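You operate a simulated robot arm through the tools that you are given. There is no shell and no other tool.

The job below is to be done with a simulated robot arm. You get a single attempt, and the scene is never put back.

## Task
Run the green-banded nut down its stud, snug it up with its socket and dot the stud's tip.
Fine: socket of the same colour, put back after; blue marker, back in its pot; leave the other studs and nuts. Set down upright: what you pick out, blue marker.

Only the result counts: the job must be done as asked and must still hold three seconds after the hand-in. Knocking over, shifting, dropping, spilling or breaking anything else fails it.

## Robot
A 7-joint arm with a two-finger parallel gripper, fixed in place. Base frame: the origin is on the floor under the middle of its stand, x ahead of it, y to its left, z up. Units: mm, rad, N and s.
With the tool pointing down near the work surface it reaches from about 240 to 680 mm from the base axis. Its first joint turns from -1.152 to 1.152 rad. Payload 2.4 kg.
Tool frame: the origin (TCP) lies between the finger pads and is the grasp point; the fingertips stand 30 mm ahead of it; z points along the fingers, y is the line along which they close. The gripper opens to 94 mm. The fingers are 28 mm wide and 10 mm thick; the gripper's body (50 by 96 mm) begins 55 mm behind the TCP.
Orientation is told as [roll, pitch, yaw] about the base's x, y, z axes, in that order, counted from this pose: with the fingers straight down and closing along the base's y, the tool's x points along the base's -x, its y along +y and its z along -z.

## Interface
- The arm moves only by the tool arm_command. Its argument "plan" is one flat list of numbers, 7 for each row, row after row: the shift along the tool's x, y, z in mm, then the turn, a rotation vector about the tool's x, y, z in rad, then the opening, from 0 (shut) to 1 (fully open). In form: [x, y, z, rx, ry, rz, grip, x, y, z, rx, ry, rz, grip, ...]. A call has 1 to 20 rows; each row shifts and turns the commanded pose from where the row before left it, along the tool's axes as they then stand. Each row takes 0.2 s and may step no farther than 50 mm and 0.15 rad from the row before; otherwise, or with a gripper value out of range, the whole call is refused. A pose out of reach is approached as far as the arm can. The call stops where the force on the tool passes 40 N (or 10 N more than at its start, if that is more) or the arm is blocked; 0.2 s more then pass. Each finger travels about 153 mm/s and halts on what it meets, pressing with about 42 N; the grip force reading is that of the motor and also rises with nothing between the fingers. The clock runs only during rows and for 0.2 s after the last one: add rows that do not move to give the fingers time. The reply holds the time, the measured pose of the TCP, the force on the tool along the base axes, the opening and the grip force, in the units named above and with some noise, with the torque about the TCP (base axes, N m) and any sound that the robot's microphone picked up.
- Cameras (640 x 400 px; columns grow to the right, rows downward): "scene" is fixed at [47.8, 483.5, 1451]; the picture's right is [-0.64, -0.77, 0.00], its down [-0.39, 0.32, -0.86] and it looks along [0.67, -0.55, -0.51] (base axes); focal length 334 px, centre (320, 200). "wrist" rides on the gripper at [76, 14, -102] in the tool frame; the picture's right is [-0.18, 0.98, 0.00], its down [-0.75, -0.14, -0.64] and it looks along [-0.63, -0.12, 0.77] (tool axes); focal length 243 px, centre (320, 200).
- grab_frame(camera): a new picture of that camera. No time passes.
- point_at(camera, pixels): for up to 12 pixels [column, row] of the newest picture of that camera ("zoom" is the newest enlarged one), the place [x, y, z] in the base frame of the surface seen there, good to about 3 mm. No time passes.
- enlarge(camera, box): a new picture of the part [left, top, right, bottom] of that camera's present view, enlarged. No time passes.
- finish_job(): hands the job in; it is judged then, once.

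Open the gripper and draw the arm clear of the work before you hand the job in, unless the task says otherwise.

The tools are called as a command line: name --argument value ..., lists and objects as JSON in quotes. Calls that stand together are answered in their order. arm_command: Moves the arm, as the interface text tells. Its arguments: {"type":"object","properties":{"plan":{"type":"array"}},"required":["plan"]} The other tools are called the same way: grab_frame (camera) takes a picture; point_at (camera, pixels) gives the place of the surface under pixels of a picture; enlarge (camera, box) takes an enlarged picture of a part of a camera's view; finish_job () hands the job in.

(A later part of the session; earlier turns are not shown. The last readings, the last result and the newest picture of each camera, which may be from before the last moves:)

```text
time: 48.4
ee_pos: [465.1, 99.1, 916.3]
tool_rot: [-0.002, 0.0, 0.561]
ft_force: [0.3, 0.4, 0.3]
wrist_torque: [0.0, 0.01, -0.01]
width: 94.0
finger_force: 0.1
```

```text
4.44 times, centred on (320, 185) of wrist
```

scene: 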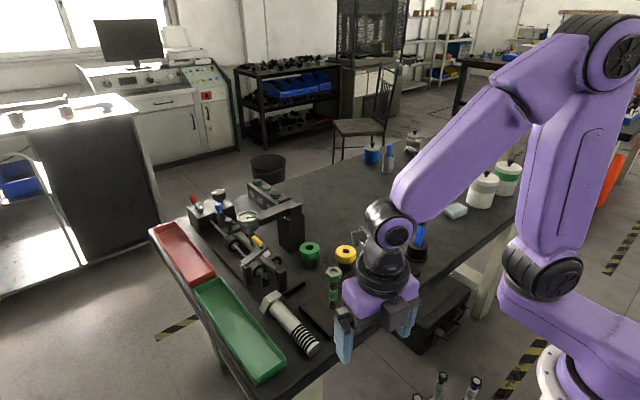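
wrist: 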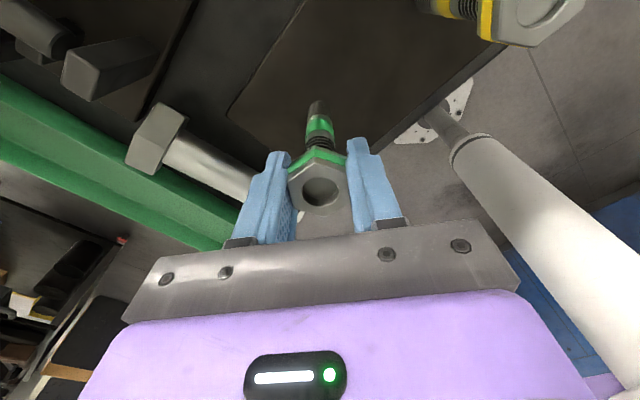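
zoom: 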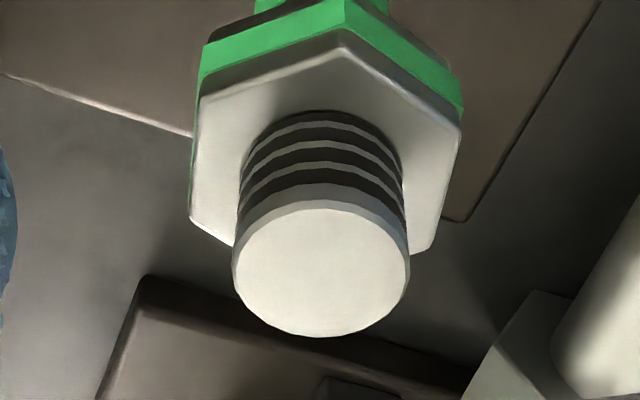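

The view is clean and the stud tip stands well above the nut. I'll rotate back the remaining 2.7 rad to yaw 3.26.

arm_command --plan '[0, 0, 0, 0, 0, -0.15, 1, 0, 0, 0, 0, 0, -0.15, 1, 0, 0, 0, 0, 0, -0.15, 1, 0, 0, 0, 0, 0, -0.15, 1, 0, 0, 0, 0, 0, -0.15, 1, 0, 0, 0, 0, 0, -0.15, 1, 0, 0, 0, 0, 0, -0.15, 1, 0, 0, 0, 0, 0, -0.15, 1, 0, 0, 0, 0, 0, -0.15, 1, 0, 0, 0, 0, 0, -0.15, 1, 0, 0, 0, 0, 0, -0.15, 1, 0, 0, 0, 0, 0, -0.15, 1, 0, 0, 0, 0, 0, -0.15, 1, 0, 0, 0, 0, 0, -0.15, 1, 0, 0, 0, 0, 0, -0.15, 1, 0, 0, 0, 0, 0, -0.15, 1, 0, 0, 0, 0, 0, -0.15, 1, 0, 0, 0, 0, 0, -0.15, 1]'

enlarge --camera "wrist" --box '[270, 140, 370, 230]'

```text
time: 52.2
ee_pos: [466.0, 99.2, 915.9]
tool_rot: [0.002, 0.002, -3.022]
ft_force: [-0.5, -1.6, 0.3]
wrist_torque: [0.04, -0.01, -0.01]
width: 94.0
finger_force: 0.0
```

```text
4.44 times, centred on (320, 185) of wrist
```

zoom: 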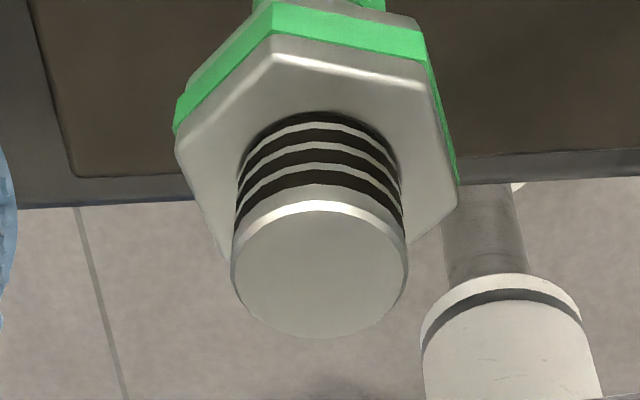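

The tip centre sits at nearly the same pixel at both yaws (322,270 and 320,272), so the hand is now well centred. I'll grip and turn the next stroke.

arm_command --plan '[0, 0, 0, 0, 0, 0, 0.5, 0, 0, 0, 0, 0, 0, 0, 0, 0, 0, 0, 0, 0, 0, 0, 0, 0, 0, 0, 0.15, 0, 0, 0, 0.3, 0, 0, 0.15, 0, 0, 0, 0.41, 0, 0, 0.15, 0, 0, 0, 0.41, 0, 0, 0.15, 0, 0, 0, 0.41, 0, 0, 0.15, 0, 0, 0, 0.41, 0, 0, 0.15, 0, 0, 0, 0.41, 0, 0, 0.15, 0, 0, 0, 0.41, 0, 0, 0.15, 0, 0, 0, 0.41, 0, 0, 0.15, 0, 0, 0, 0.41, 0, 0, 0.15, 0, 0, 0, 0.41, 0, 0, 0.15, 0, 0, 0, 0.41, 0, 0, 0.15, 0, 0, 0, 0.41, 0, 0, 0.15, 0, 0, 0, 0.41, 0, 0, 0.15, 0, 0, 0, 0.41, 0, 0, 0.15, 0, 0, 0, 0.41, 0, 0, 0.15, 0, 0, 0, 0.41, 0, 0, 0.15, 0, 0, 0, 0.41, 0, 0, 0.15, 0]'

enlarge --camera "wrist" --box '[270, 140, 370, 230]'

```text
refused: plan must be a list of 7 to 140 entries
```

```text
4.44 times, centred on (320, 185) of wrist
```

zoom: 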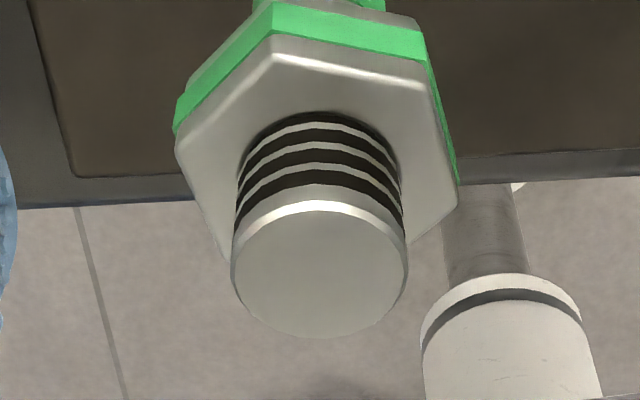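

The call was refused because I put in 21 rows. I'll resend it with 20: 3 to close and 17 to turn.

arm_command --plan '[0, 0, 0, 0, 0, 0, 0.5, 0, 0, 0, 0, 0, 0, 0, 0, 0, 0, 0, 0, 0, 0, 0, 0, 0, 0, 0, 0.15, 0, 0, 0, 0.3, 0, 0, 0.15, 0, 0, 0, 0.41, 0, 0, 0.15, 0, 0, 0, 0.41, 0, 0, 0.15, 0, 0, 0, 0.41, 0, 0, 0.15, 0, 0, 0, 0.41, 0, 0, 0.15, 0, 0, 0, 0.41, 0, 0, 0.15, 0, 0, 0, 0.41, 0, 0, 0.15, 0, 0, 0, 0.41, 0, 0, 0.15, 0, 0, 0, 0.41, 0, 0, 0.15, 0, 0, 0, 0.41, 0, 0, 0.15, 0, 0, 0, 0.41, 0, 0, 0.15, 0, 0, 0, 0.41, 0, 0, 0.15, 0, 0, 0, 0.41, 0, 0, 0.15, 0, 0, 0, 0.41, 0, 0, 0.15, 0, 0, 0, 0.41, 0, 0, 0.15, 0, 0, 0, 0.41, 0, 0, 0.15, 0]'

enlarge --camera "wrist" --box '[270, 140, 370, 230]'

```text
time: 56.4
ee_pos: [465.3, 100.7, 909.2]
tool_rot: [-0.003, -0.002, 0.705]
ft_force: [-10.5, 5.7, 20.2]
wrist_torque: [-0.08, 0.55, 0.22]
width: 31.2
finger_force: 41.7
```

```text
4.44 times, centred on (320, 185) of wrist
```

zoom: 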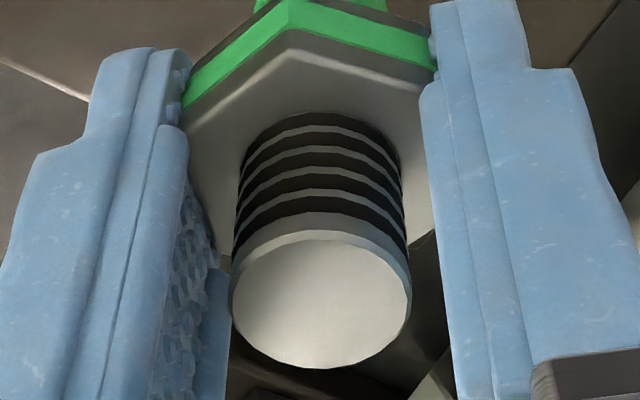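

The grip has aligned to the flats at width 31.2. Fz is +20 N, so the hand is slightly ahead of the nut, and I'll continue 2.7 rad with slower descent at first.

arm_command --plan '[0, 0, 0.0, 0, 0, 0.15, 0, 0, 0, 0.1, 0, 0, 0.15, 0, 0, 0, 0.2, 0, 0, 0.15, 0, 0, 0, 0.41, 0, 0, 0.15, 0, 0, 0, 0.41, 0, 0, 0.15, 0, 0, 0, 0.41, 0, 0, 0.15, 0, 0, 0, 0.41, 0, 0, 0.15, 0, 0, 0, 0.41, 0, 0, 0.15, 0, 0, 0, 0.41, 0, 0, 0.15, 0, 0, 0, 0.41, 0, 0, 0.15, 0, 0, 0, 0.41, 0, 0, 0.15, 0, 0, 0, 0.41, 0, 0, 0.15, 0, 0, 0, 0.41, 0, 0, 0.15, 0, 0, 0, 0.41, 0, 0, 0.15, 0, 0, 0, 0.41, 0, 0, 0.15, 0, 0, 0, 0.41, 0, 0, 0.15, 0, 0, 0, 0.41, 0, 0, 0.15, 0, 0, 0, 0.41, 0, 0, 0.15, 0]'

enlarge --camera "wrist" --box '[270, 140, 370, 230]'

```text
time: 58.4
ee_pos: [466.7, 99.3, 909.1]
tool_rot: [0.002, -0.008, -0.58]
ft_force: [-2.8, -1.0, 9.4]
wrist_torque: [-0.44, -0.05, 0.01]
width: 33.6
finger_force: 42.3
stopped in row 9: the force on the tool passed its limit at 44 N (the readings are from after the stop); the commanded pose is now the measured one
```

```text
4.44 times, centred on (320, 185) of wrist
```

zoom: 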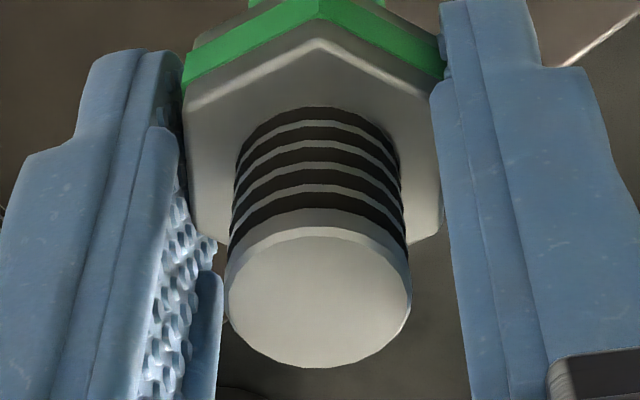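

The force limit stopped the turn, with the nut slipping in the grip and no further descent, so it may have reached a stop. I'll look at the scene view around the nut.

enlarge --camera "scene" --box '[303, 245, 363, 315]'

arm_command --plan '[0, 0, 0, 0, 0, 0, 1, 0, 0, 0, 0, 0, 0, 1, 0, 0, 0, 0, 0, 0, 1]'

enlarge --camera "wrist" --box '[260, 120, 380, 230]'

enlarge --camera "scene" --box '[303, 245, 363, 315]'

```text
5.71 times, centred on (333, 280) of scene
```

zoom: 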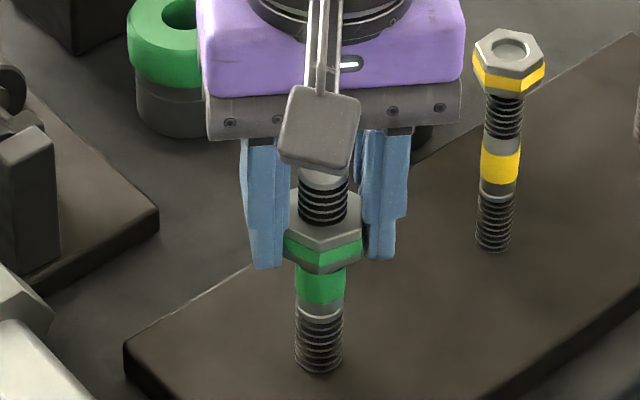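

```text
time: 59.2
ee_pos: [466.8, 98.6, 907.8]
tool_rot: [0.004, -0.006, -0.583]
ft_force: [0.3, 0.2, -0.6]
wrist_torque: [-0.02, -0.01, -0.03]
width: 93.9
finger_force: 0.0
```

```text
3.64 times, centred on (320, 175) of wrist
```

zoom: 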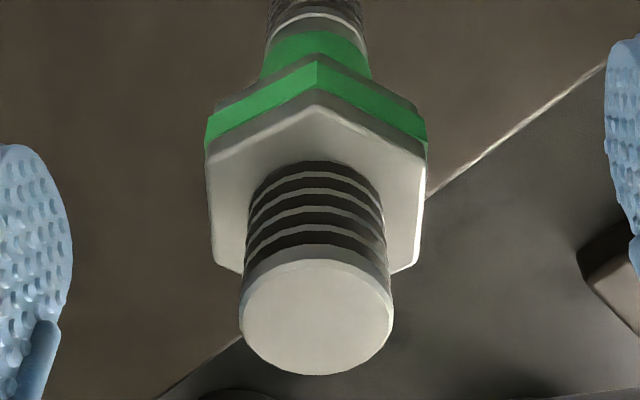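

```text
5.71 times, centred on (333, 280) of scene
```

zoom: 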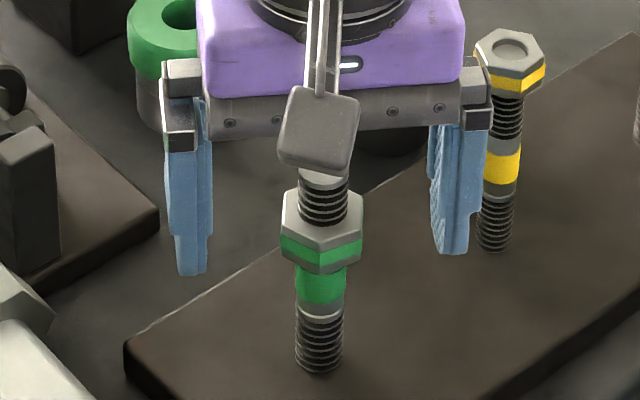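

The nut has run down onto the collar at the green band, with its lower face now touching the band, so the run-down is done. Next I'll retreat straight up, level the yaw, and move towards the green socket to inspect it.

arm_command --plan '[0, 0, -45, 0, 0, 0, 1, 0, 0, -45, 0, 0, 0, 1, 0, 0, -45, 0, 0, 0, 1, 0, 0, -45, 0, 0, -0.145, 1, 0, 0, 0, 0, 0, -0.145, 1, 0, 0, 0, 0, 0, -0.145, 1, 0, 0, 0, 0, 0, -0.148, 1, 0, 0, 0, 0, 0, 0, 1]'

grab_frame --camera "wrist"

grab_frame --camera "scene"

```text
time: 61.0
ee_pos: [468.0, 101.3, 1089.9]
tool_rot: [-0.001, -0.008, 0.004]
ft_force: [-1.0, 0.3, 0.5]
wrist_torque: [0.01, 0.0, 0.0]
width: 94.4
finger_force: 0.1
```

```text
taken
```

wrist: 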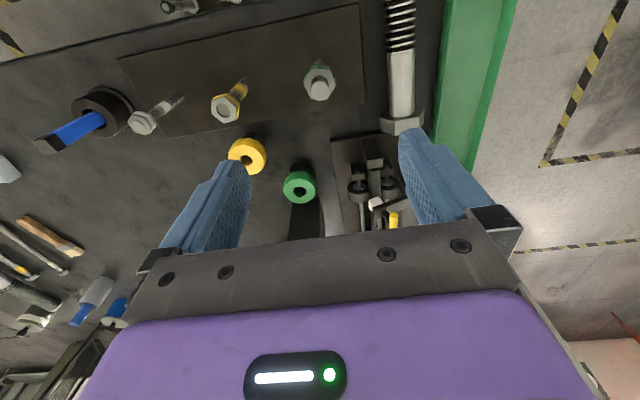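

```text
taken
```

scene: 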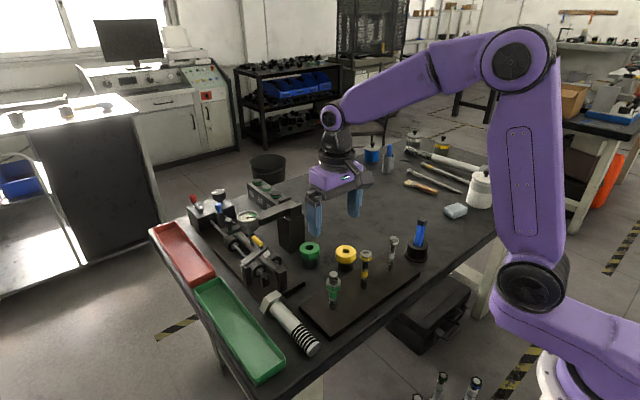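

The green socket is at (300,187), with the black stand pillar close behind it at (305,220). I'll enlarge and measure the socket rim and the pillar, and correct the 0.008 rad tilt on the next move.

enlarge --camera "wrist" --box '[220, 130, 380, 240]'

point_at --camera "zoom" --pixels '[[266, 225], [372, 230], [320, 180], [310, 275], [316, 195], [343, 232], [295, 230], [300, 310], [390, 300], [112, 112], [340, 265], [420, 150]]'

```text
3.64 times, centred on (300, 185) of wrist
```

zoom: 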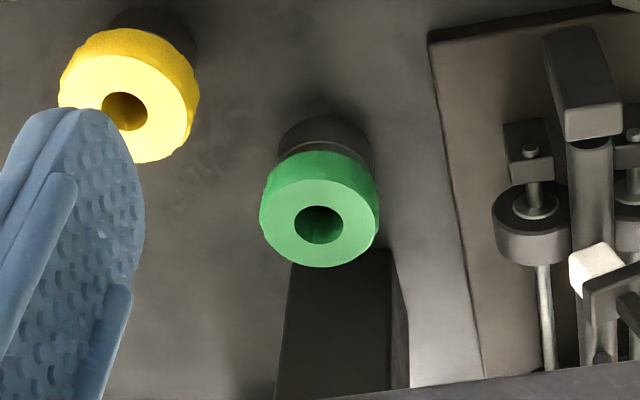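

```text
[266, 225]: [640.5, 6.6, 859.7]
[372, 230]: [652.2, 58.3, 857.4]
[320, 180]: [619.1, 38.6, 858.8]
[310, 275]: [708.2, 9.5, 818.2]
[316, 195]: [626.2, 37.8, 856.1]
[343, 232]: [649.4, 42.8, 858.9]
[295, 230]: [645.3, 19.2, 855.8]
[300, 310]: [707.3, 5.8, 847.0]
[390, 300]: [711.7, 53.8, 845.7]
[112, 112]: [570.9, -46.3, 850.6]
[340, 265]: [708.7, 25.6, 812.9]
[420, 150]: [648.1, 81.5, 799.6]
```

The socket centre is about (645,33) with its rim top at z≈859, and the pillar face is at x≈708. I'll check the pillar's height and reach so the hand clears it.

enlarge --camera "scene" --box '[220, 170, 370, 280]'

point_at --camera "scene" --pixels '[[290, 206], [300, 208], [283, 210], [290, 225], [297, 240], [275, 215], [260, 190], [248, 216], [270, 200], [303, 222], [285, 246], [309, 245]]'

```text
3.64 times, centred on (295, 225) of scene
```

zoom: 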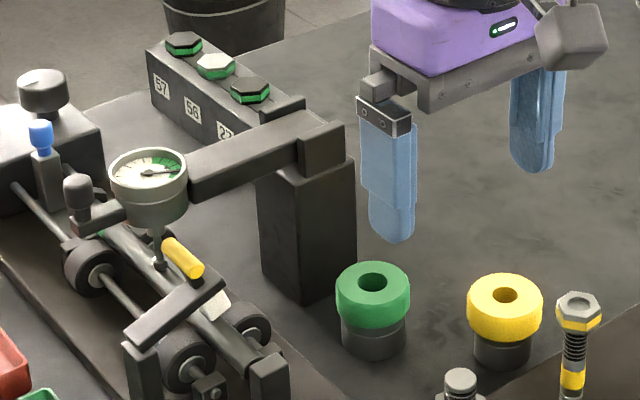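

```text
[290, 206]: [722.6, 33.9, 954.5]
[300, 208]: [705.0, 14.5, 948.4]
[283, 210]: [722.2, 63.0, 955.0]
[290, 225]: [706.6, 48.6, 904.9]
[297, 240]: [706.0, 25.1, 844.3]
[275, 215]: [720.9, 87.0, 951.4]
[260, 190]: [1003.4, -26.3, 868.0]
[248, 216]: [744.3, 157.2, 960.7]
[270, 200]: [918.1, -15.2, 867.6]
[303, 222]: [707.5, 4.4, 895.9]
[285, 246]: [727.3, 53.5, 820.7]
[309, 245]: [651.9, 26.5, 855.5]
```

The pillar top is at z≈955 with its face at x≈706, so yaw 0, with the hand's narrow side towards it, gives enough clearance. I'll move above and slightly in front of the socket for a close measurement.

arm_command --plan '[0, 0, 0, 0, 0.008, 0, 1, -32, -13.6, 22, 0, 0, 0, 1, -32, -13.6, 22, 0, 0, 0, 1, -32, -13.6, 22, 0, 0, 0, 1, -32, -13.6, 22, 0, 0, 0, 1, -32, -13.6, 22, 0, 0, 0, 1, 0, 0, 0, 0, 0, 0, 1]'

grab_frame --camera "wrist"

```text
time: 62.6
ee_pos: [624.1, 30.0, 976.2]
tool_rot: [0.0, 0.0, 0.002]
ft_force: [-0.2, -0.4, 0.1]
wrist_torque: [0.0, -0.01, -0.03]
width: 94.0
finger_force: 0.0
```

```text
taken
```

wrist: 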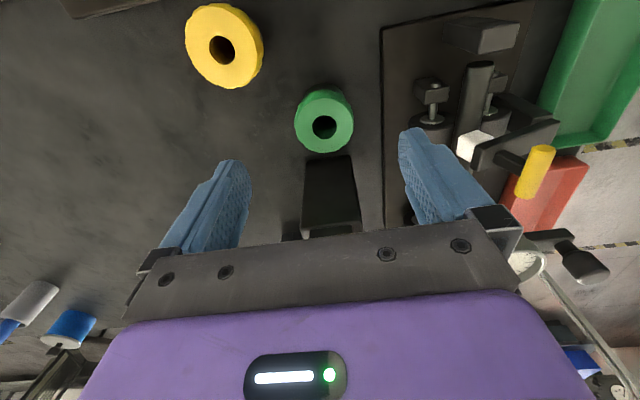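

enlarge --camera "wrist" --box '[284, 75, 364, 165]'

```text
4.44 times, centred on (324, 120) of wrist
```

zoom: 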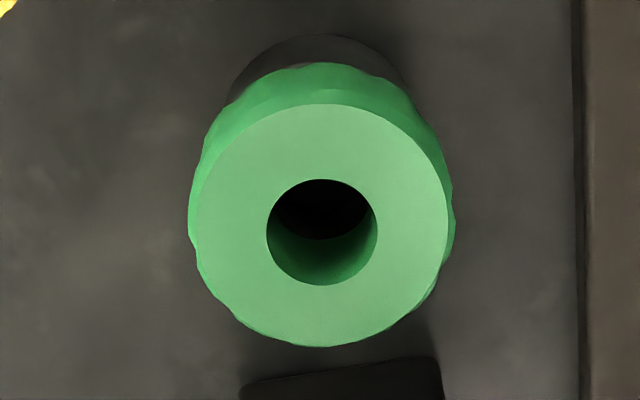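

The socket's top face is clearly visible. I'll measure points around its rim and its hole edge.

point_at --camera "zoom" --pixels '[[324, 108], [203, 228], [443, 228], [320, 342], [262, 232], [383, 232], [322, 176], [322, 289], [240, 145], [405, 145], [240, 310], [402, 312]]'

point_at --camera "wrist" --pixels '[[324, 94], [330, 86], [297, 120], [353, 125], [270, 120], [370, 110], [330, 165], [345, 190], [310, 190], [306, 165]]'

```text
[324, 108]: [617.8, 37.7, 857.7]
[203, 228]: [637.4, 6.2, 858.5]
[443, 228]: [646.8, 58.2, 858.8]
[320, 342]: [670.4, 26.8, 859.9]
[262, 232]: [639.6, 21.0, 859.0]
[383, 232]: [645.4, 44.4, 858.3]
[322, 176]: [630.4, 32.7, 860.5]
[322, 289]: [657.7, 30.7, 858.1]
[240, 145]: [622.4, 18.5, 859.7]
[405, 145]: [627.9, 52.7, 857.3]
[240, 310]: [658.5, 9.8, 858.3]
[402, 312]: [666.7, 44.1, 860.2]
```

```text
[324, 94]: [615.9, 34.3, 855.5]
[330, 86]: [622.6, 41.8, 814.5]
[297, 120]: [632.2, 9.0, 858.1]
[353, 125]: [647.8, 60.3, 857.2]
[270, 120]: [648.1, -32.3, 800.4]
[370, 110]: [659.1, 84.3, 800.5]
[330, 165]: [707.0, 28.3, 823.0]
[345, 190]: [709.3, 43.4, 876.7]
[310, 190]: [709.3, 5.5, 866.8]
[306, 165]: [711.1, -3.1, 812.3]
```

The socket axis averages to (643.4, 31.9), with its top at z 858.8 and a rim radius of about 26.5. The pose reading is noisy, so I'll take a few still readings to average before descending.

arm_command --plan '[0, 0, 0, 0, 0, 0, 1]'

arm_command --plan '[0, 0, 0, 0, 0, 0, 1]'

arm_command --plan '[0, 0, 0, 0, 0, 0, 1]'

arm_command --plan '[0, 0, 0, 0, 0, 0, 1]'

```text
time: 63.0
ee_pos: [624.3, 32.4, 976.6]
tool_rot: [0.0, 0.0, 0.0]
ft_force: [-0.4, 0.8, -0.4]
wrist_torque: [-0.02, -0.01, 0.01]
width: 94.0
finger_force: 0.0
```

```text
time: 63.4
ee_pos: [624.3, 31.6, 976.3]
tool_rot: [-0.003, 0.0, 0.002]
ft_force: [0.3, 0.1, -0.2]
wrist_torque: [-0.01, -0.02, 0.01]
width: 94.0
finger_force: 0.1
```

```text
time: 63.8
ee_pos: [624.4, 32.7, 975.9]
tool_rot: [0.0, 0.0, 0.002]
ft_force: [-0.4, 0.1, -0.2]
wrist_torque: [0.02, -0.01, 0.0]
width: 93.8
finger_force: 0.0
```

```text
time: 64.2
ee_pos: [623.9, 31.4, 978.2]
tool_rot: [-0.003, 0.0, -0.001]
ft_force: [-0.3, -0.8, 0.1]
wrist_torque: [0.01, -0.03, -0.01]
width: 94.1
finger_force: 0.1
```

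The average is (624.2, 31.6, 976.6). I'll move over the socket axis and down to z≈900, with the fingertips still above the rim, then check centring.

arm_command --plan '[-19.2, 0.3, 10, 0, 0, 0, 1, 0, 0, 33, 0, 0, 0, 1, 0, 0, 33, 0, 0, 0, 1, 0, 0, 0, 0, 0, 0, 1]'

grab_frame --camera "wrist"

enlarge --camera "scene" --box '[250, 190, 370, 290]'

```text
time: 65.2
ee_pos: [644.6, 31.2, 901.1]
tool_rot: [-0.001, 0.001, 0.002]
ft_force: [0.3, 1.6, 0.4]
wrist_torque: [0.01, 0.05, -0.04]
width: 94.0
finger_force: 0.1
```

```text
taken
```

wrist: 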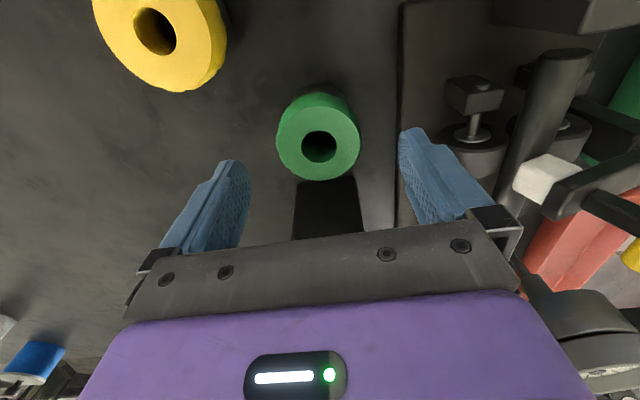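

```text
4.00 times, centred on (310, 240) of scene
```

zoom: 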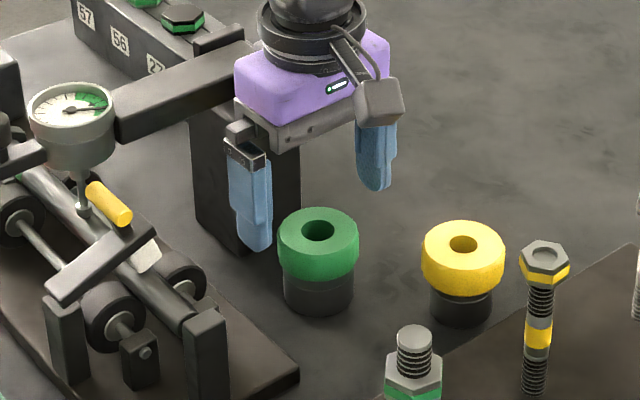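

The socket hole at (319,146) is centred between the fingers and the hand is clear of the pillar. I'll descend 52 mm to ring height, close, and check.

arm_command --plan '[0, 0, 20, 0, 0, 0, 1, 0, 0, 20, 0, 0, 0, 1, 0, 0, 11.5, 0, 0, 0, 1, 0, 0, 0, 0, 0, 0, 1, 0, 0, 0, 0, 0, 0, 0.75, 0, 0, 0, 0, 0, 0, 0.62, 0, 0, 0, 0, 0, 0, 0.5, 0, 0, 0, 0, 0, 0, 0, 0, 0, 0, 0, 0, 0, 0]'

grab_frame --camera "wrist"

enlarge --camera "scene" --box '[250, 190, 370, 290]'

```text
time: 67.2
ee_pos: [645.2, 30.6, 850.0]
tool_rot: [-0.001, 0.002, 0.003]
ft_force: [-0.5, 0.6, -0.9]
wrist_torque: [0.05, -0.04, 0.03]
width: 57.4
finger_force: 42.2
```

```text
taken
```

wrist: 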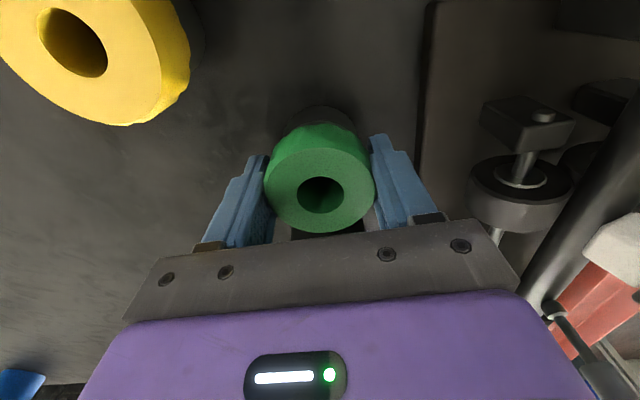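

```text
4.00 times, centred on (310, 240) of scene
```

zoom: 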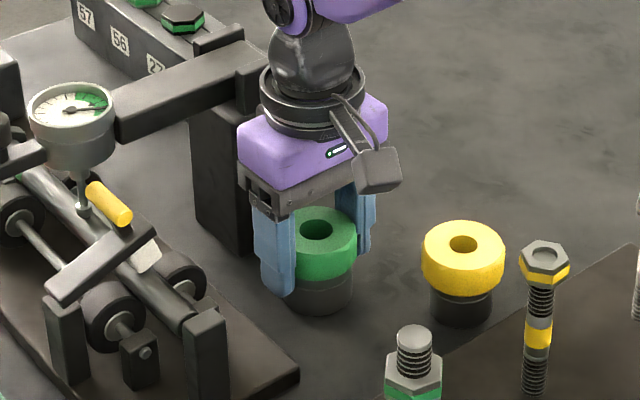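

The green ring is held at width 57.4. I'll lift the socket straight up 155 mm and check it.

arm_command --plan '[0, 0, -10, 0, 0, 0, 0, 0, 0, -20, 0, 0, 0, 0, 0, 0, -25, 0, 0, 0, 0, 0, 0, -25, 0, 0, 0, 0, 0, 0, -25, 0, 0, 0, 0, 0, 0, -25, 0, 0, 0, 0, 0, 0, -25, 0, 0, 0, 0, 0, 0, 0, 0, 0, 0, 0]'

grab_frame --camera "wrist"

enlarge --camera "scene" --box '[250, 160, 370, 260]'

```text
time: 69.0
ee_pos: [644.7, 32.0, 1004.9]
tool_rot: [-0.002, 0.001, 0.003]
ft_force: [0.6, 0.8, -0.2]
wrist_torque: [0.0, 0.02, -0.01]
width: 0.0
finger_force: 32.7
```

```text
taken
```

wrist: 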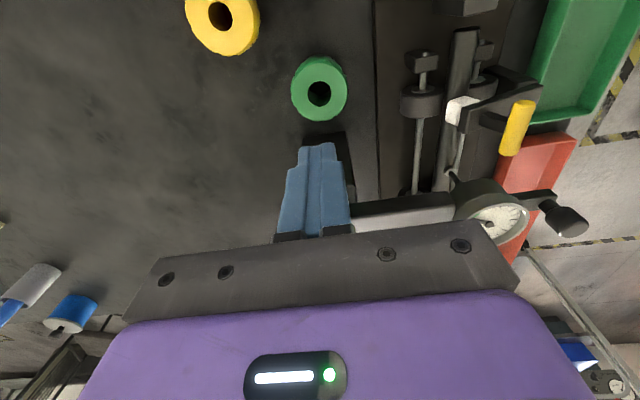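

```text
4.00 times, centred on (310, 210) of scene
```

zoom: 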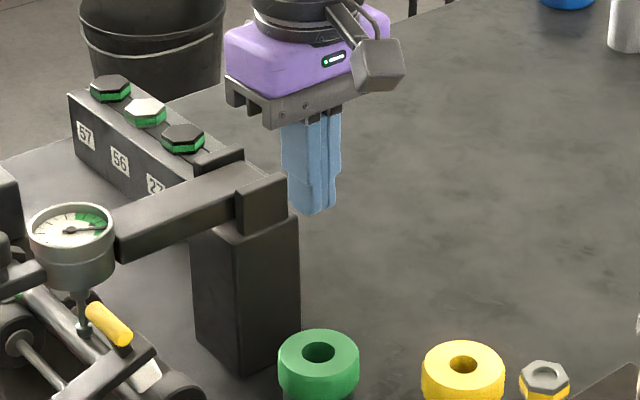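

The fingers closed to 0 and the socket stayed on the table, so it slipped out of the grip. I'll open the gripper and check whether the socket moved.

arm_command --plan '[0, 0, 0, 0, 0, 0, 1, 0, 0, 0, 0, 0, 0, 1, 0, 0, 0, 0, 0, 0, 1]'

enlarge --camera "scene" --box '[285, 230, 335, 275]'

enlarge --camera "wrist" --box '[280, 45, 360, 135]'

point_at --camera "zoom" --pixels '[[318, 130], [230, 200], [410, 200], [318, 305], [250, 150], [385, 150], [250, 280], [385, 280], [275, 222], [370, 222], [320, 70], [322, 40]]'

```text
time: 69.8
ee_pos: [646.0, 32.2, 1004.9]
tool_rot: [-0.002, 0.002, 0.002]
ft_force: [-1.0, 0.6, 0.0]
wrist_torque: [0.02, 0.01, 0.03]
width: 94.1
finger_force: 0.0
```

```text
8.89 times, centred on (310, 252) of scene
```

zoom: 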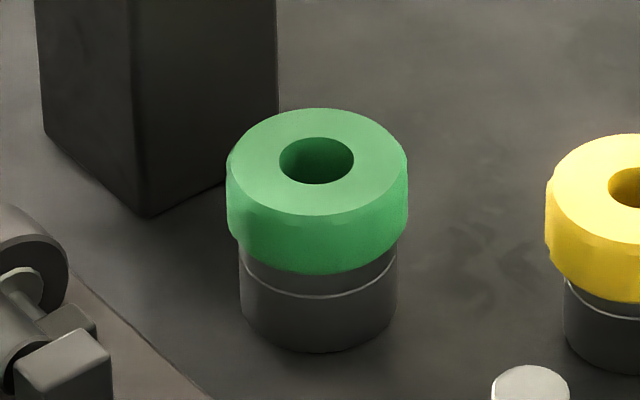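

```text
4.44 times, centred on (320, 90) of wrist
```

zoom: 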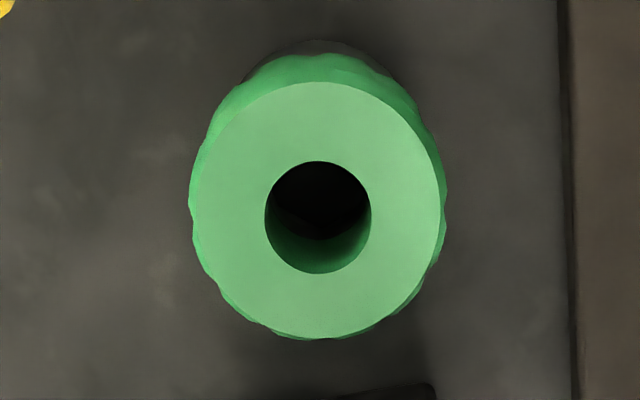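

```text
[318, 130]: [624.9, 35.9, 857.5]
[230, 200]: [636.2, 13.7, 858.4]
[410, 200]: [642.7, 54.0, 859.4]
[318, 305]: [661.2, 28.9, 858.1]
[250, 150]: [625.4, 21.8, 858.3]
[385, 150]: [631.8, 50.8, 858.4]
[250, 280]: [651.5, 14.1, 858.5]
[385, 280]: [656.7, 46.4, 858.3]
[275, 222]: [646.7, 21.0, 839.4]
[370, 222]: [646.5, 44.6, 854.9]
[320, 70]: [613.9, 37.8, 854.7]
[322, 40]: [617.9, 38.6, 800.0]
```

The socket didn't move; it's still centred near (643,33). I'll go back down, grip the ring a bit lower, then lift very slowly while reading the vertical force.

arm_command --plan '[0.8, 0, 40, 0, 0, 0, 1, 0, 0, 40, 0, 0, 0, 1, 0, 0, 40, 0, 0, 0, 1, 0, 0, 20, 0, 0, 0, 1, 0, 0, 19.5, 0, 0, 0, 1, 0, 0, 0, 0, 0, 0, 1, 0, 0, 0, 0, 0, 0, 0.7, 0, 0, 0, 0, 0, 0, 0.58, 0, 0, 0, 0, 0, 0, 0, 0, 0, 0, 0, 0, 0, 0, 0, 0, 0, 0, 0, 0, 0, 0, 0, -1, 0, 0, 0, 0, 0, 0, 0, 0, 0, 0, 0]'

grab_frame --camera "wrist"

```text
time: 72.6
ee_pos: [644.0, 32.3, 846.4]
tool_rot: [-0.001, 0.002, 0.003]
ft_force: [0.0, -0.5, 0.3]
wrist_torque: [-0.03, -0.01, 0.01]
width: 57.9
finger_force: 42.0
```

```text
taken
```

wrist: 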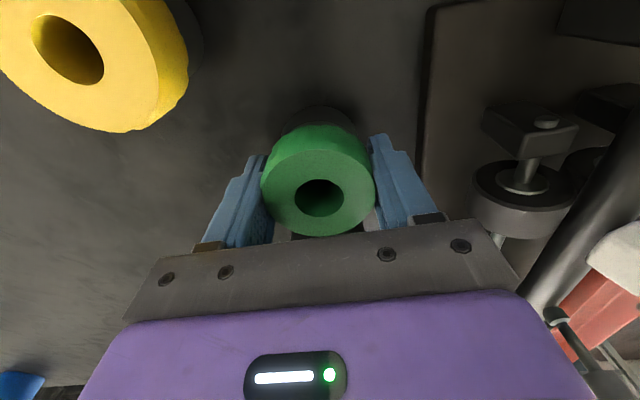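

After a 1 mm lift the force reads about zero. I'll lift a further 5 mm slowly and compare the socket's place in the picture.

arm_command --plan '[0, 0, -1, 0, 0, 0, 0, 0, 0, -1, 0, 0, 0, 0, 0, 0, -1, 0, 0, 0, 0, 0, 0, -1, 0, 0, 0, 0, 0, 0, -1, 0, 0, 0, 0, 0, 0, -1, 0, 0, 0, 0, 0, 0, 0, 0, 0, 0, 0]'

grab_frame --camera "wrist"

enlarge --camera "scene" --box '[285, 230, 335, 275]'

```text
time: 74.2
ee_pos: [644.3, 30.7, 853.1]
tool_rot: [-0.001, 0.002, 0.001]
ft_force: [0.7, -0.6, -3.0]
wrist_torque: [0.0, -0.01, 0.01]
width: 57.5
finger_force: 42.3
```

```text
taken
```

wrist: 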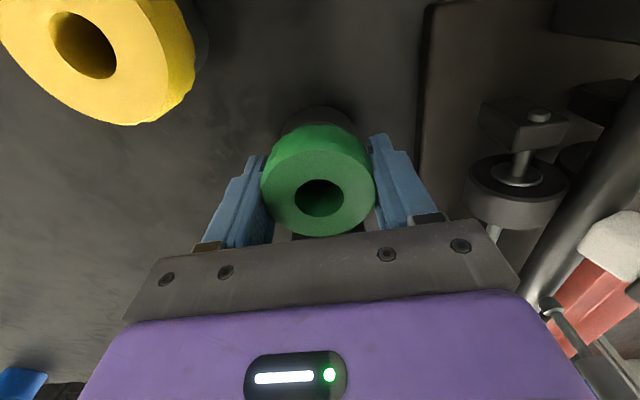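

```text
8.89 times, centred on (310, 252) of scene
```

zoom: 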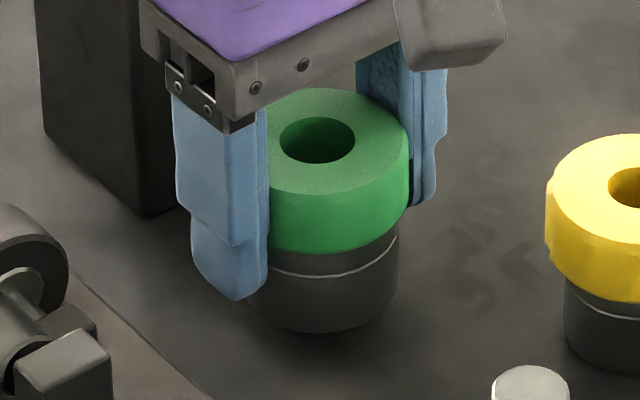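

The socket is now lifted about 6 mm, with roughly 3 N of weight and width 57.5. I'll continue lifting slowly at 7 mm per row and check the grip.

arm_command --plan '[0, 0, -2, 0, 0, 0, 0, 0, 0, -3, 0, 0, 0, 0, 0, 0, -4, 0, 0, 0, 0, 0, 0, -5, 0, 0, 0, 0, 0, 0, -6, 0, 0, 0, 0, 0, 0, -7, 0, 0, 0, 0, 0, 0, -7, 0, 0, 0, 0, 0, 0, -7, 0, 0, 0, 0, 0, 0, -7, 0, 0, 0, 0, 0, 0, -6, 0, 0, 0, 0, 0, 0, -4, 0, 0, 0, 0, 0, 0, -2, 0, 0, 0, 0, 0, 0, 0, 0, 0, 0, 0]'

grab_frame --camera "wrist"

```text
time: 77.0
ee_pos: [643.3, 31.1, 912.7]
tool_rot: [-0.002, 0.002, 0.002]
ft_force: [-0.3, 0.2, -2.6]
wrist_torque: [-0.01, 0.0, 0.02]
width: 57.6
finger_force: 42.3
```

```text
taken
```

wrist: 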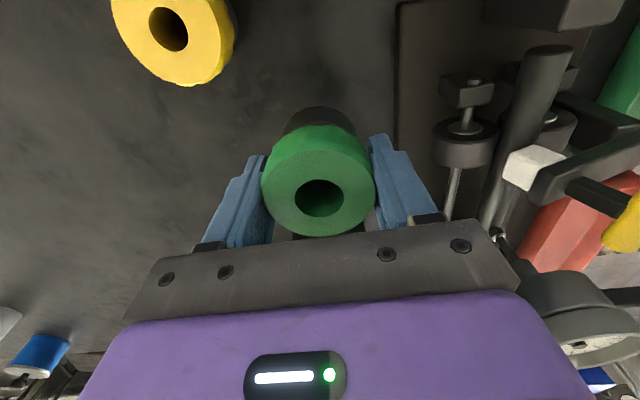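

The socket is still held securely at 57.6. I'll keep lifting smoothly to about z 1000.

arm_command --plan '[0, 0, -2, 0, 0, 0, 0, 0, 0, -4, 0, 0, 0, 0, 0, 0, -6, 0, 0, 0, 0, 0, 0, -7, 0, 0, 0, 0, 0, 0, -8, 0, 0, 0, 0, 0, 0, -8, 0, 0, 0, 0, 0, 0, -8, 0, 0, 0, 0, 0, 0, -8, 0, 0, 0, 0, 0, 0, -8, 0, 0, 0, 0, 0, 0, -8, 0, 0, 0, 0, 0, 0, -8, 0, 0, 0, 0, 0, 0, -6, 0, 0, 0, 0, 0, 0, -4, 0, 0, 0, 0, 0, 0, -2, 0, 0, 0, 0]'

```text
time: 80.0
ee_pos: [645.1, 31.0, 1000.2]
tool_rot: [-0.001, 0.001, 0.001]
ft_force: [-0.2, -0.4, -2.9]
wrist_torque: [-0.02, -0.04, -0.01]
width: 57.6
finger_force: 42.3
```

The grip is stable at z 1000. I'll carry the socket smoothly to the stud axis near (465.5,99.5), staying high.

arm_command --plan '[2, 0.8, 0, 0, 0, 0, 0, 5, 1.9, 0, 0, 0, 0, 0, 8, 3.1, 0, 0, 0, 0, 0, 11, 4.2, 0, 0, 0, 0, 0, 13, 5, 0, 0, 0, 0, 0, 14, 5.3, 0, 0, 0, 0, 0, 14, 5.3, 0, 0, 0, 0, 0, 14, 5.3, 0, 0, 0, 0, 0, 14, 5.3, 0, 0, 0, 0, 0, 14, 5.3, 0, 0, 0, 0, 0, 14, 5.3, 0, 0, 0, 0, 0, 14, 5.3, 0, 0, 0, 0, 0, 13, 5, 0, 0, 0, 0, 0, 11, 4.2, 0, 0, 0, 0, 0, 8, 3.1, 0, 0, 0, 0, 0, 5, 1.9, 0, 0, 0, 0, 0, 3, 1.2, 0, 0, 0, 0, 0, 1.7, 0.7, 0, 0, 0, 0, 0, 0, 0, 0, 0, 0, 0, 0]'

grab_frame --camera "wrist"

enlarge --camera "scene" --box '[283, 205, 383, 315]'

```text
time: 84.0
ee_pos: [464.8, 100.4, 999.2]
tool_rot: [-0.003, -0.001, 0.001]
ft_force: [-0.2, -0.4, -2.4]
wrist_torque: [0.0, -0.03, -0.01]
width: 57.5
finger_force: 42.2
```

```text
taken
```

wrist: 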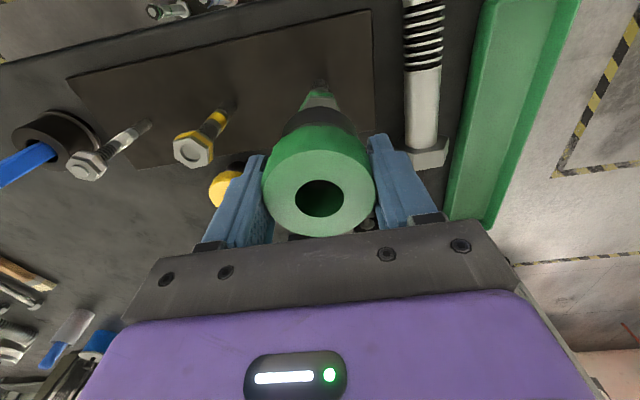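

```text
3.64 times, centred on (333, 260) of scene
```

zoom: 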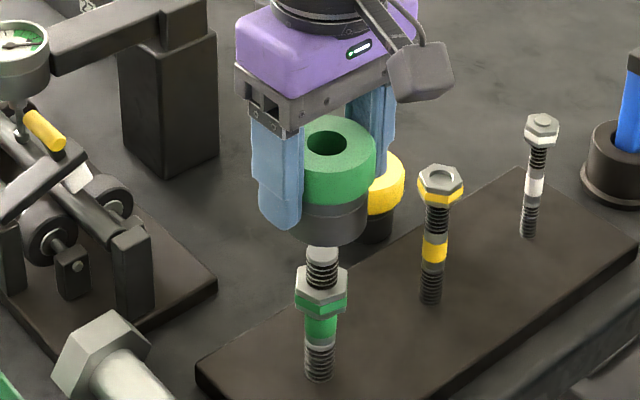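

The socket hangs just above the stud. I'll enlarge the scene view around it to check lateral alignment with the stud axis.

enlarge --camera "scene" --box '[293, 235, 373, 310]'

point_at --camera "zoom" --pixels '[[302, 100], [280, 105], [320, 110], [300, 120], [300, 200], [299, 160], [310, 60], [330, 40], [300, 180], [285, 170], [315, 175], [300, 240]]'

```text
5.33 times, centred on (333, 272) of scene
```

zoom: 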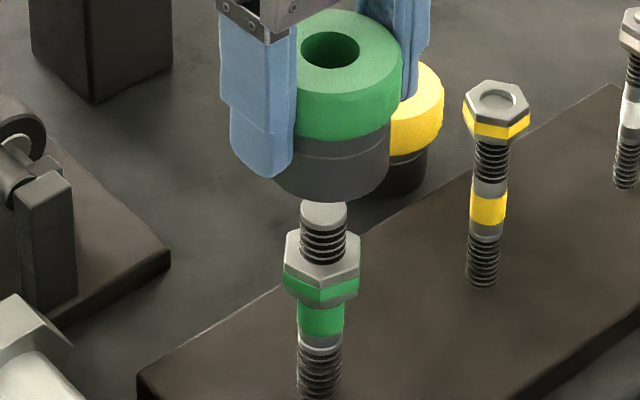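

```text
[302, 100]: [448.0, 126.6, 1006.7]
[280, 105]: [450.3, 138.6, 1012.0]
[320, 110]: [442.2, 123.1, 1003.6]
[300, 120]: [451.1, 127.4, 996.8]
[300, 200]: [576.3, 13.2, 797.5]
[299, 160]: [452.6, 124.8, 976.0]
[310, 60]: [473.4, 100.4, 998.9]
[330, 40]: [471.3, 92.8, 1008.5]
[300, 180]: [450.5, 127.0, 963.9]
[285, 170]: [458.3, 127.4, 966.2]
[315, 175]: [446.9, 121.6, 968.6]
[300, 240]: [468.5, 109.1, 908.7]
```

The alignment looks good, with the socket hole at column 330 against a projected stud axis of 331. I'll turn to yaw ≈1.05 to leave turning stroke, then lower so the stud tip enters the socket, watching the force.

arm_command --plan '[0, 0, 0, 0, 0, -0.1, 0, 0, 0, 0, 0, 0, -0.15, 0, 0, 0, 0, 0, 0, -0.15, 0, 0, 0, 0, 0, 0, -0.15, 0, 0, 0, 0, 0, 0, -0.15, 0, 0, 0, 0, 0, 0, -0.15, 0, 0, 0, 0, 0, 0, -0.1, 0, 0, 0, 0, 0, 0, -0.1, 0, 0, 0, 4, 0, 0, 0, 0, 0, 0, 5, 0, 0, 0, 0, 0, 0, 5, 0, 0, 0, 0, 0, 0, 5, 0, 0, 0, 0, 0, 0, 4, 0, 0, 0, 0, 0, 0, 3, 0, 0, 0, 0, 0, 0, 2, 0, 0, 0, 0, 0, 0, 0, 0, 0, 0, 0]'

grab_frame --camera "wrist"

enlarge --camera "scene" --box '[293, 235, 373, 310]'

```text
time: 87.4
ee_pos: [464.8, 99.6, 972.0]
tool_rot: [0.001, 0.001, 1.052]
ft_force: [-0.2, -0.7, -2.3]
wrist_torque: [-0.02, -0.02, 0.01]
width: 57.5
finger_force: 42.4
```

```text
taken
```

wrist: 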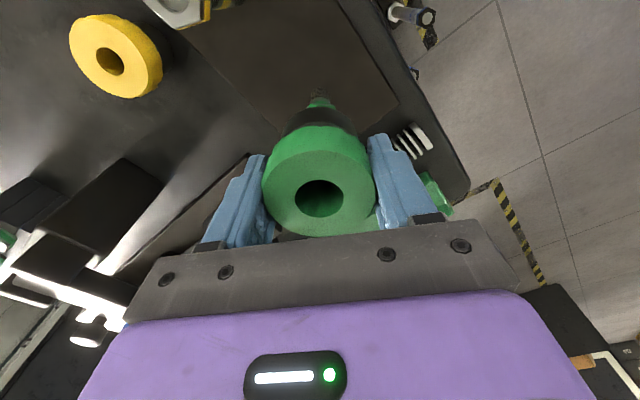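

```text
5.33 times, centred on (333, 272) of scene
```

zoom: 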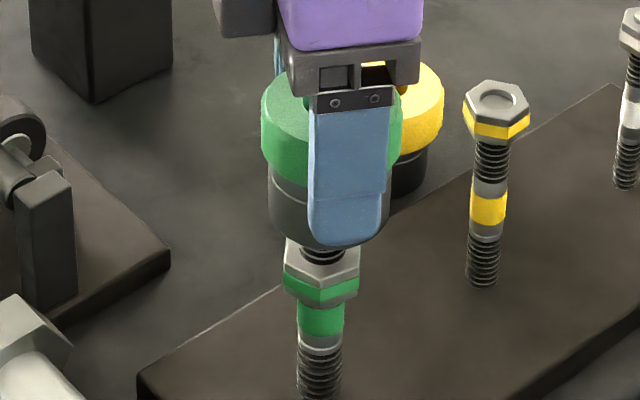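

From this angle both sides of the socket body are visible. I'll enlarge more to compare its centre column with the stud's.

enlarge --camera "scene" --box '[313, 250, 353, 310]'

enlarge --camera "wrist" --box '[270, 80, 370, 170]'

```text
6.67 times, centred on (333, 280) of scene
```

zoom: 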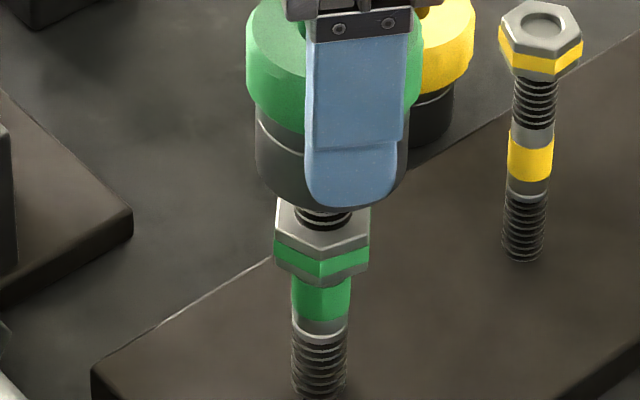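

```text
4.44 times, centred on (320, 125) of wrist
```

zoom: 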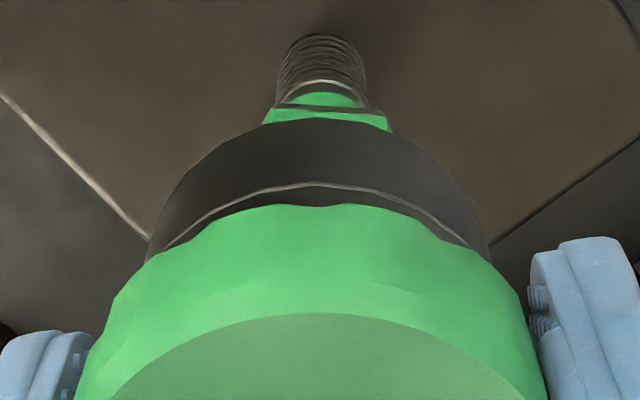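

In the scene view the socket body centre (column 331) sits about 2.4 mm to the right of the stud axis, along tool +x, while tool y is aligned. I'll shift -2.2 mm in tool x and recheck.

arm_command --plan '[-1.1, 0, 0, 0, 0, 0, 0, -1.1, 0, 0, 0, 0, 0, 0, 0, 0, 0, 0, 0, 0, 0]'

enlarge --camera "scene" --box '[313, 250, 353, 310]'

enlarge --camera "wrist" --box '[270, 140, 370, 230]'

```text
time: 88.2
ee_pos: [466.7, 101.4, 970.7]
tool_rot: [0.0, 0.0, 1.052]
ft_force: [0.6, -0.3, -2.1]
wrist_torque: [0.02, 0.0, 0.01]
width: 57.2
finger_force: 41.9
```

```text
6.67 times, centred on (333, 280) of scene
```

zoom: 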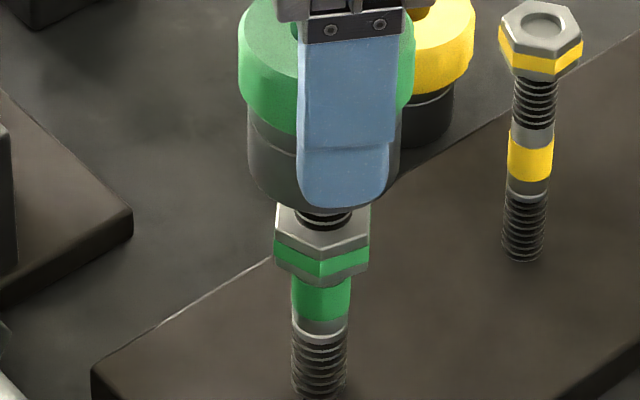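

```text
4.44 times, centred on (320, 185) of wrist
```

zoom: 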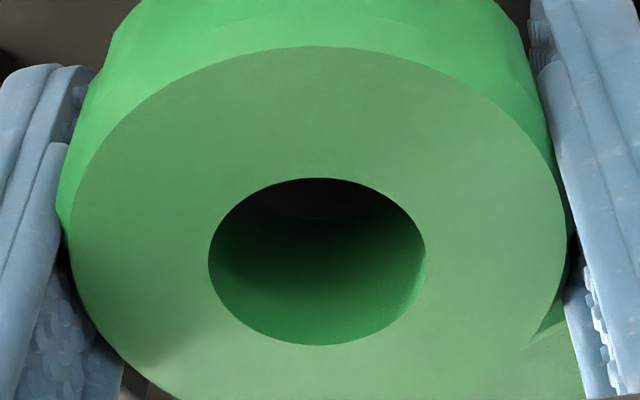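

The socket body is now centred at column 324.5 against 324.4 expected. I'll lower slowly, 20 mm in 2 mm rows, towards the nut.

arm_command --plan '[0, 0, 2, 0, 0, 0, 0, 0, 0, 2, 0, 0, 0, 0, 0, 0, 2, 0, 0, 0, 0, 0, 0, 2, 0, 0, 0, 0, 0, 0, 2, 0, 0, 0, 0, 0, 0, 2, 0, 0, 0, 0, 0, 0, 2, 0, 0, 0, 0, 0, 0, 2, 0, 0, 0, 0, 0, 0, 2, 0, 0, 0, 0, 0, 0, 2, 0, 0, 0, 0]'

enlarge --camera "scene" --box '[313, 250, 353, 310]'

enlarge --camera "wrist" --box '[270, 140, 370, 230]'

```text
time: 90.4
ee_pos: [465.2, 101.5, 951.8]
tool_rot: [-0.001, 0.002, 1.053]
ft_force: [0.3, 0.3, -2.6]
wrist_torque: [-0.01, -0.02, 0.03]
width: 57.5
finger_force: 41.7
```

```text
6.67 times, centred on (333, 280) of scene
```

zoom: 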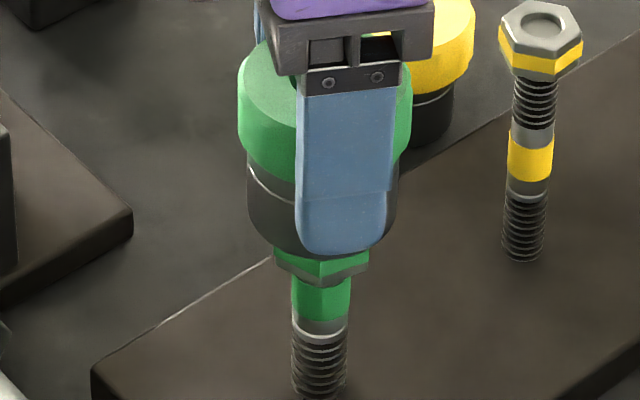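

```text
4.44 times, centred on (320, 185) of wrist
```

zoom: 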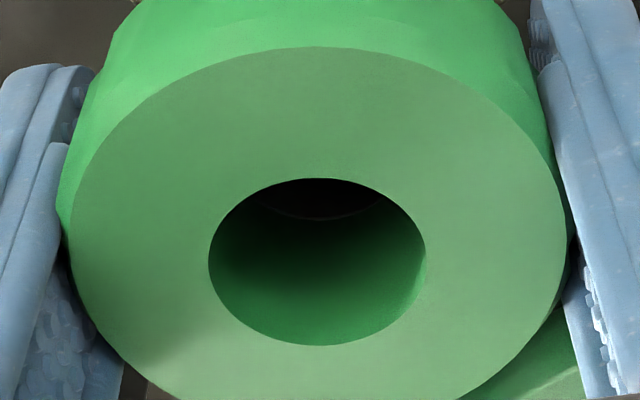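

There's no contact yet, and I can see the stud tip's edge through the hole at (320,215). I'll continue down in 1 mm rows until it meets the nut.

arm_command --plan '[0, 0, 1, 0, 0, 0, 0, 0, 0, 1, 0, 0, 0, 0, 0, 0, 1, 0, 0, 0, 0, 0, 0, 1, 0, 0, 0, 0, 0, 0, 1, 0, 0, 0, 0, 0, 0, 0, 0, 0, 0, 0]'

enlarge --camera "scene" --box '[313, 250, 353, 310]'

enlarge --camera "wrist" --box '[270, 140, 370, 230]'

```text
time: 91.8
ee_pos: [465.5, 102.1, 946.5]
tool_rot: [0.0, -0.001, 1.052]
ft_force: [-7.2, 1.0, 25.6]
wrist_torque: [0.01, 0.22, -0.03]
width: 57.4
finger_force: 41.7
```

```text
6.67 times, centred on (333, 280) of scene
```

zoom: 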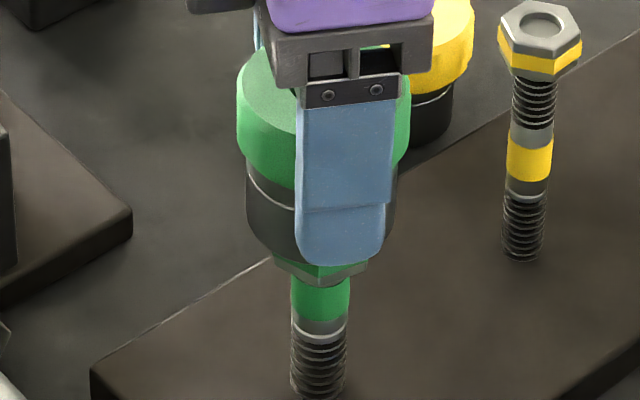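

```text
4.44 times, centred on (320, 185) of wrist
```

zoom: 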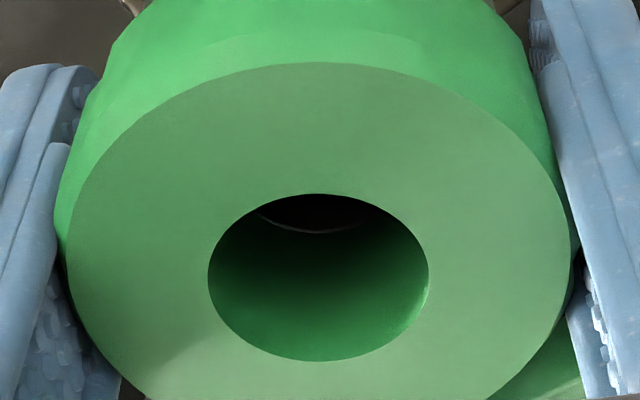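

The socket rests on the nut with Fz≈26 N. I'll turn clockwise in small steps about the socket axis to find the hex engagement, watching for Fz to drop.

arm_command --plan '[0, -0.085, 0, 0, 0, 0.05, 0, 0, -0.085, 0, 0, 0, 0.05, 0, 0, -0.085, 0, 0, 0, 0.05, 0, 0, -0.085, 0, 0, 0, 0.05, 0, 0, -0.085, 0, 0, 0, 0.05, 0]'

```text
time: 93.0
ee_pos: [466.6, 102.0, 947.5]
tool_rot: [-0.002, 0.0, 0.8]
ft_force: [-0.1, 1.2, 13.3]
wrist_torque: [0.07, 0.06, 0.05]
width: 57.4
finger_force: 41.4
```

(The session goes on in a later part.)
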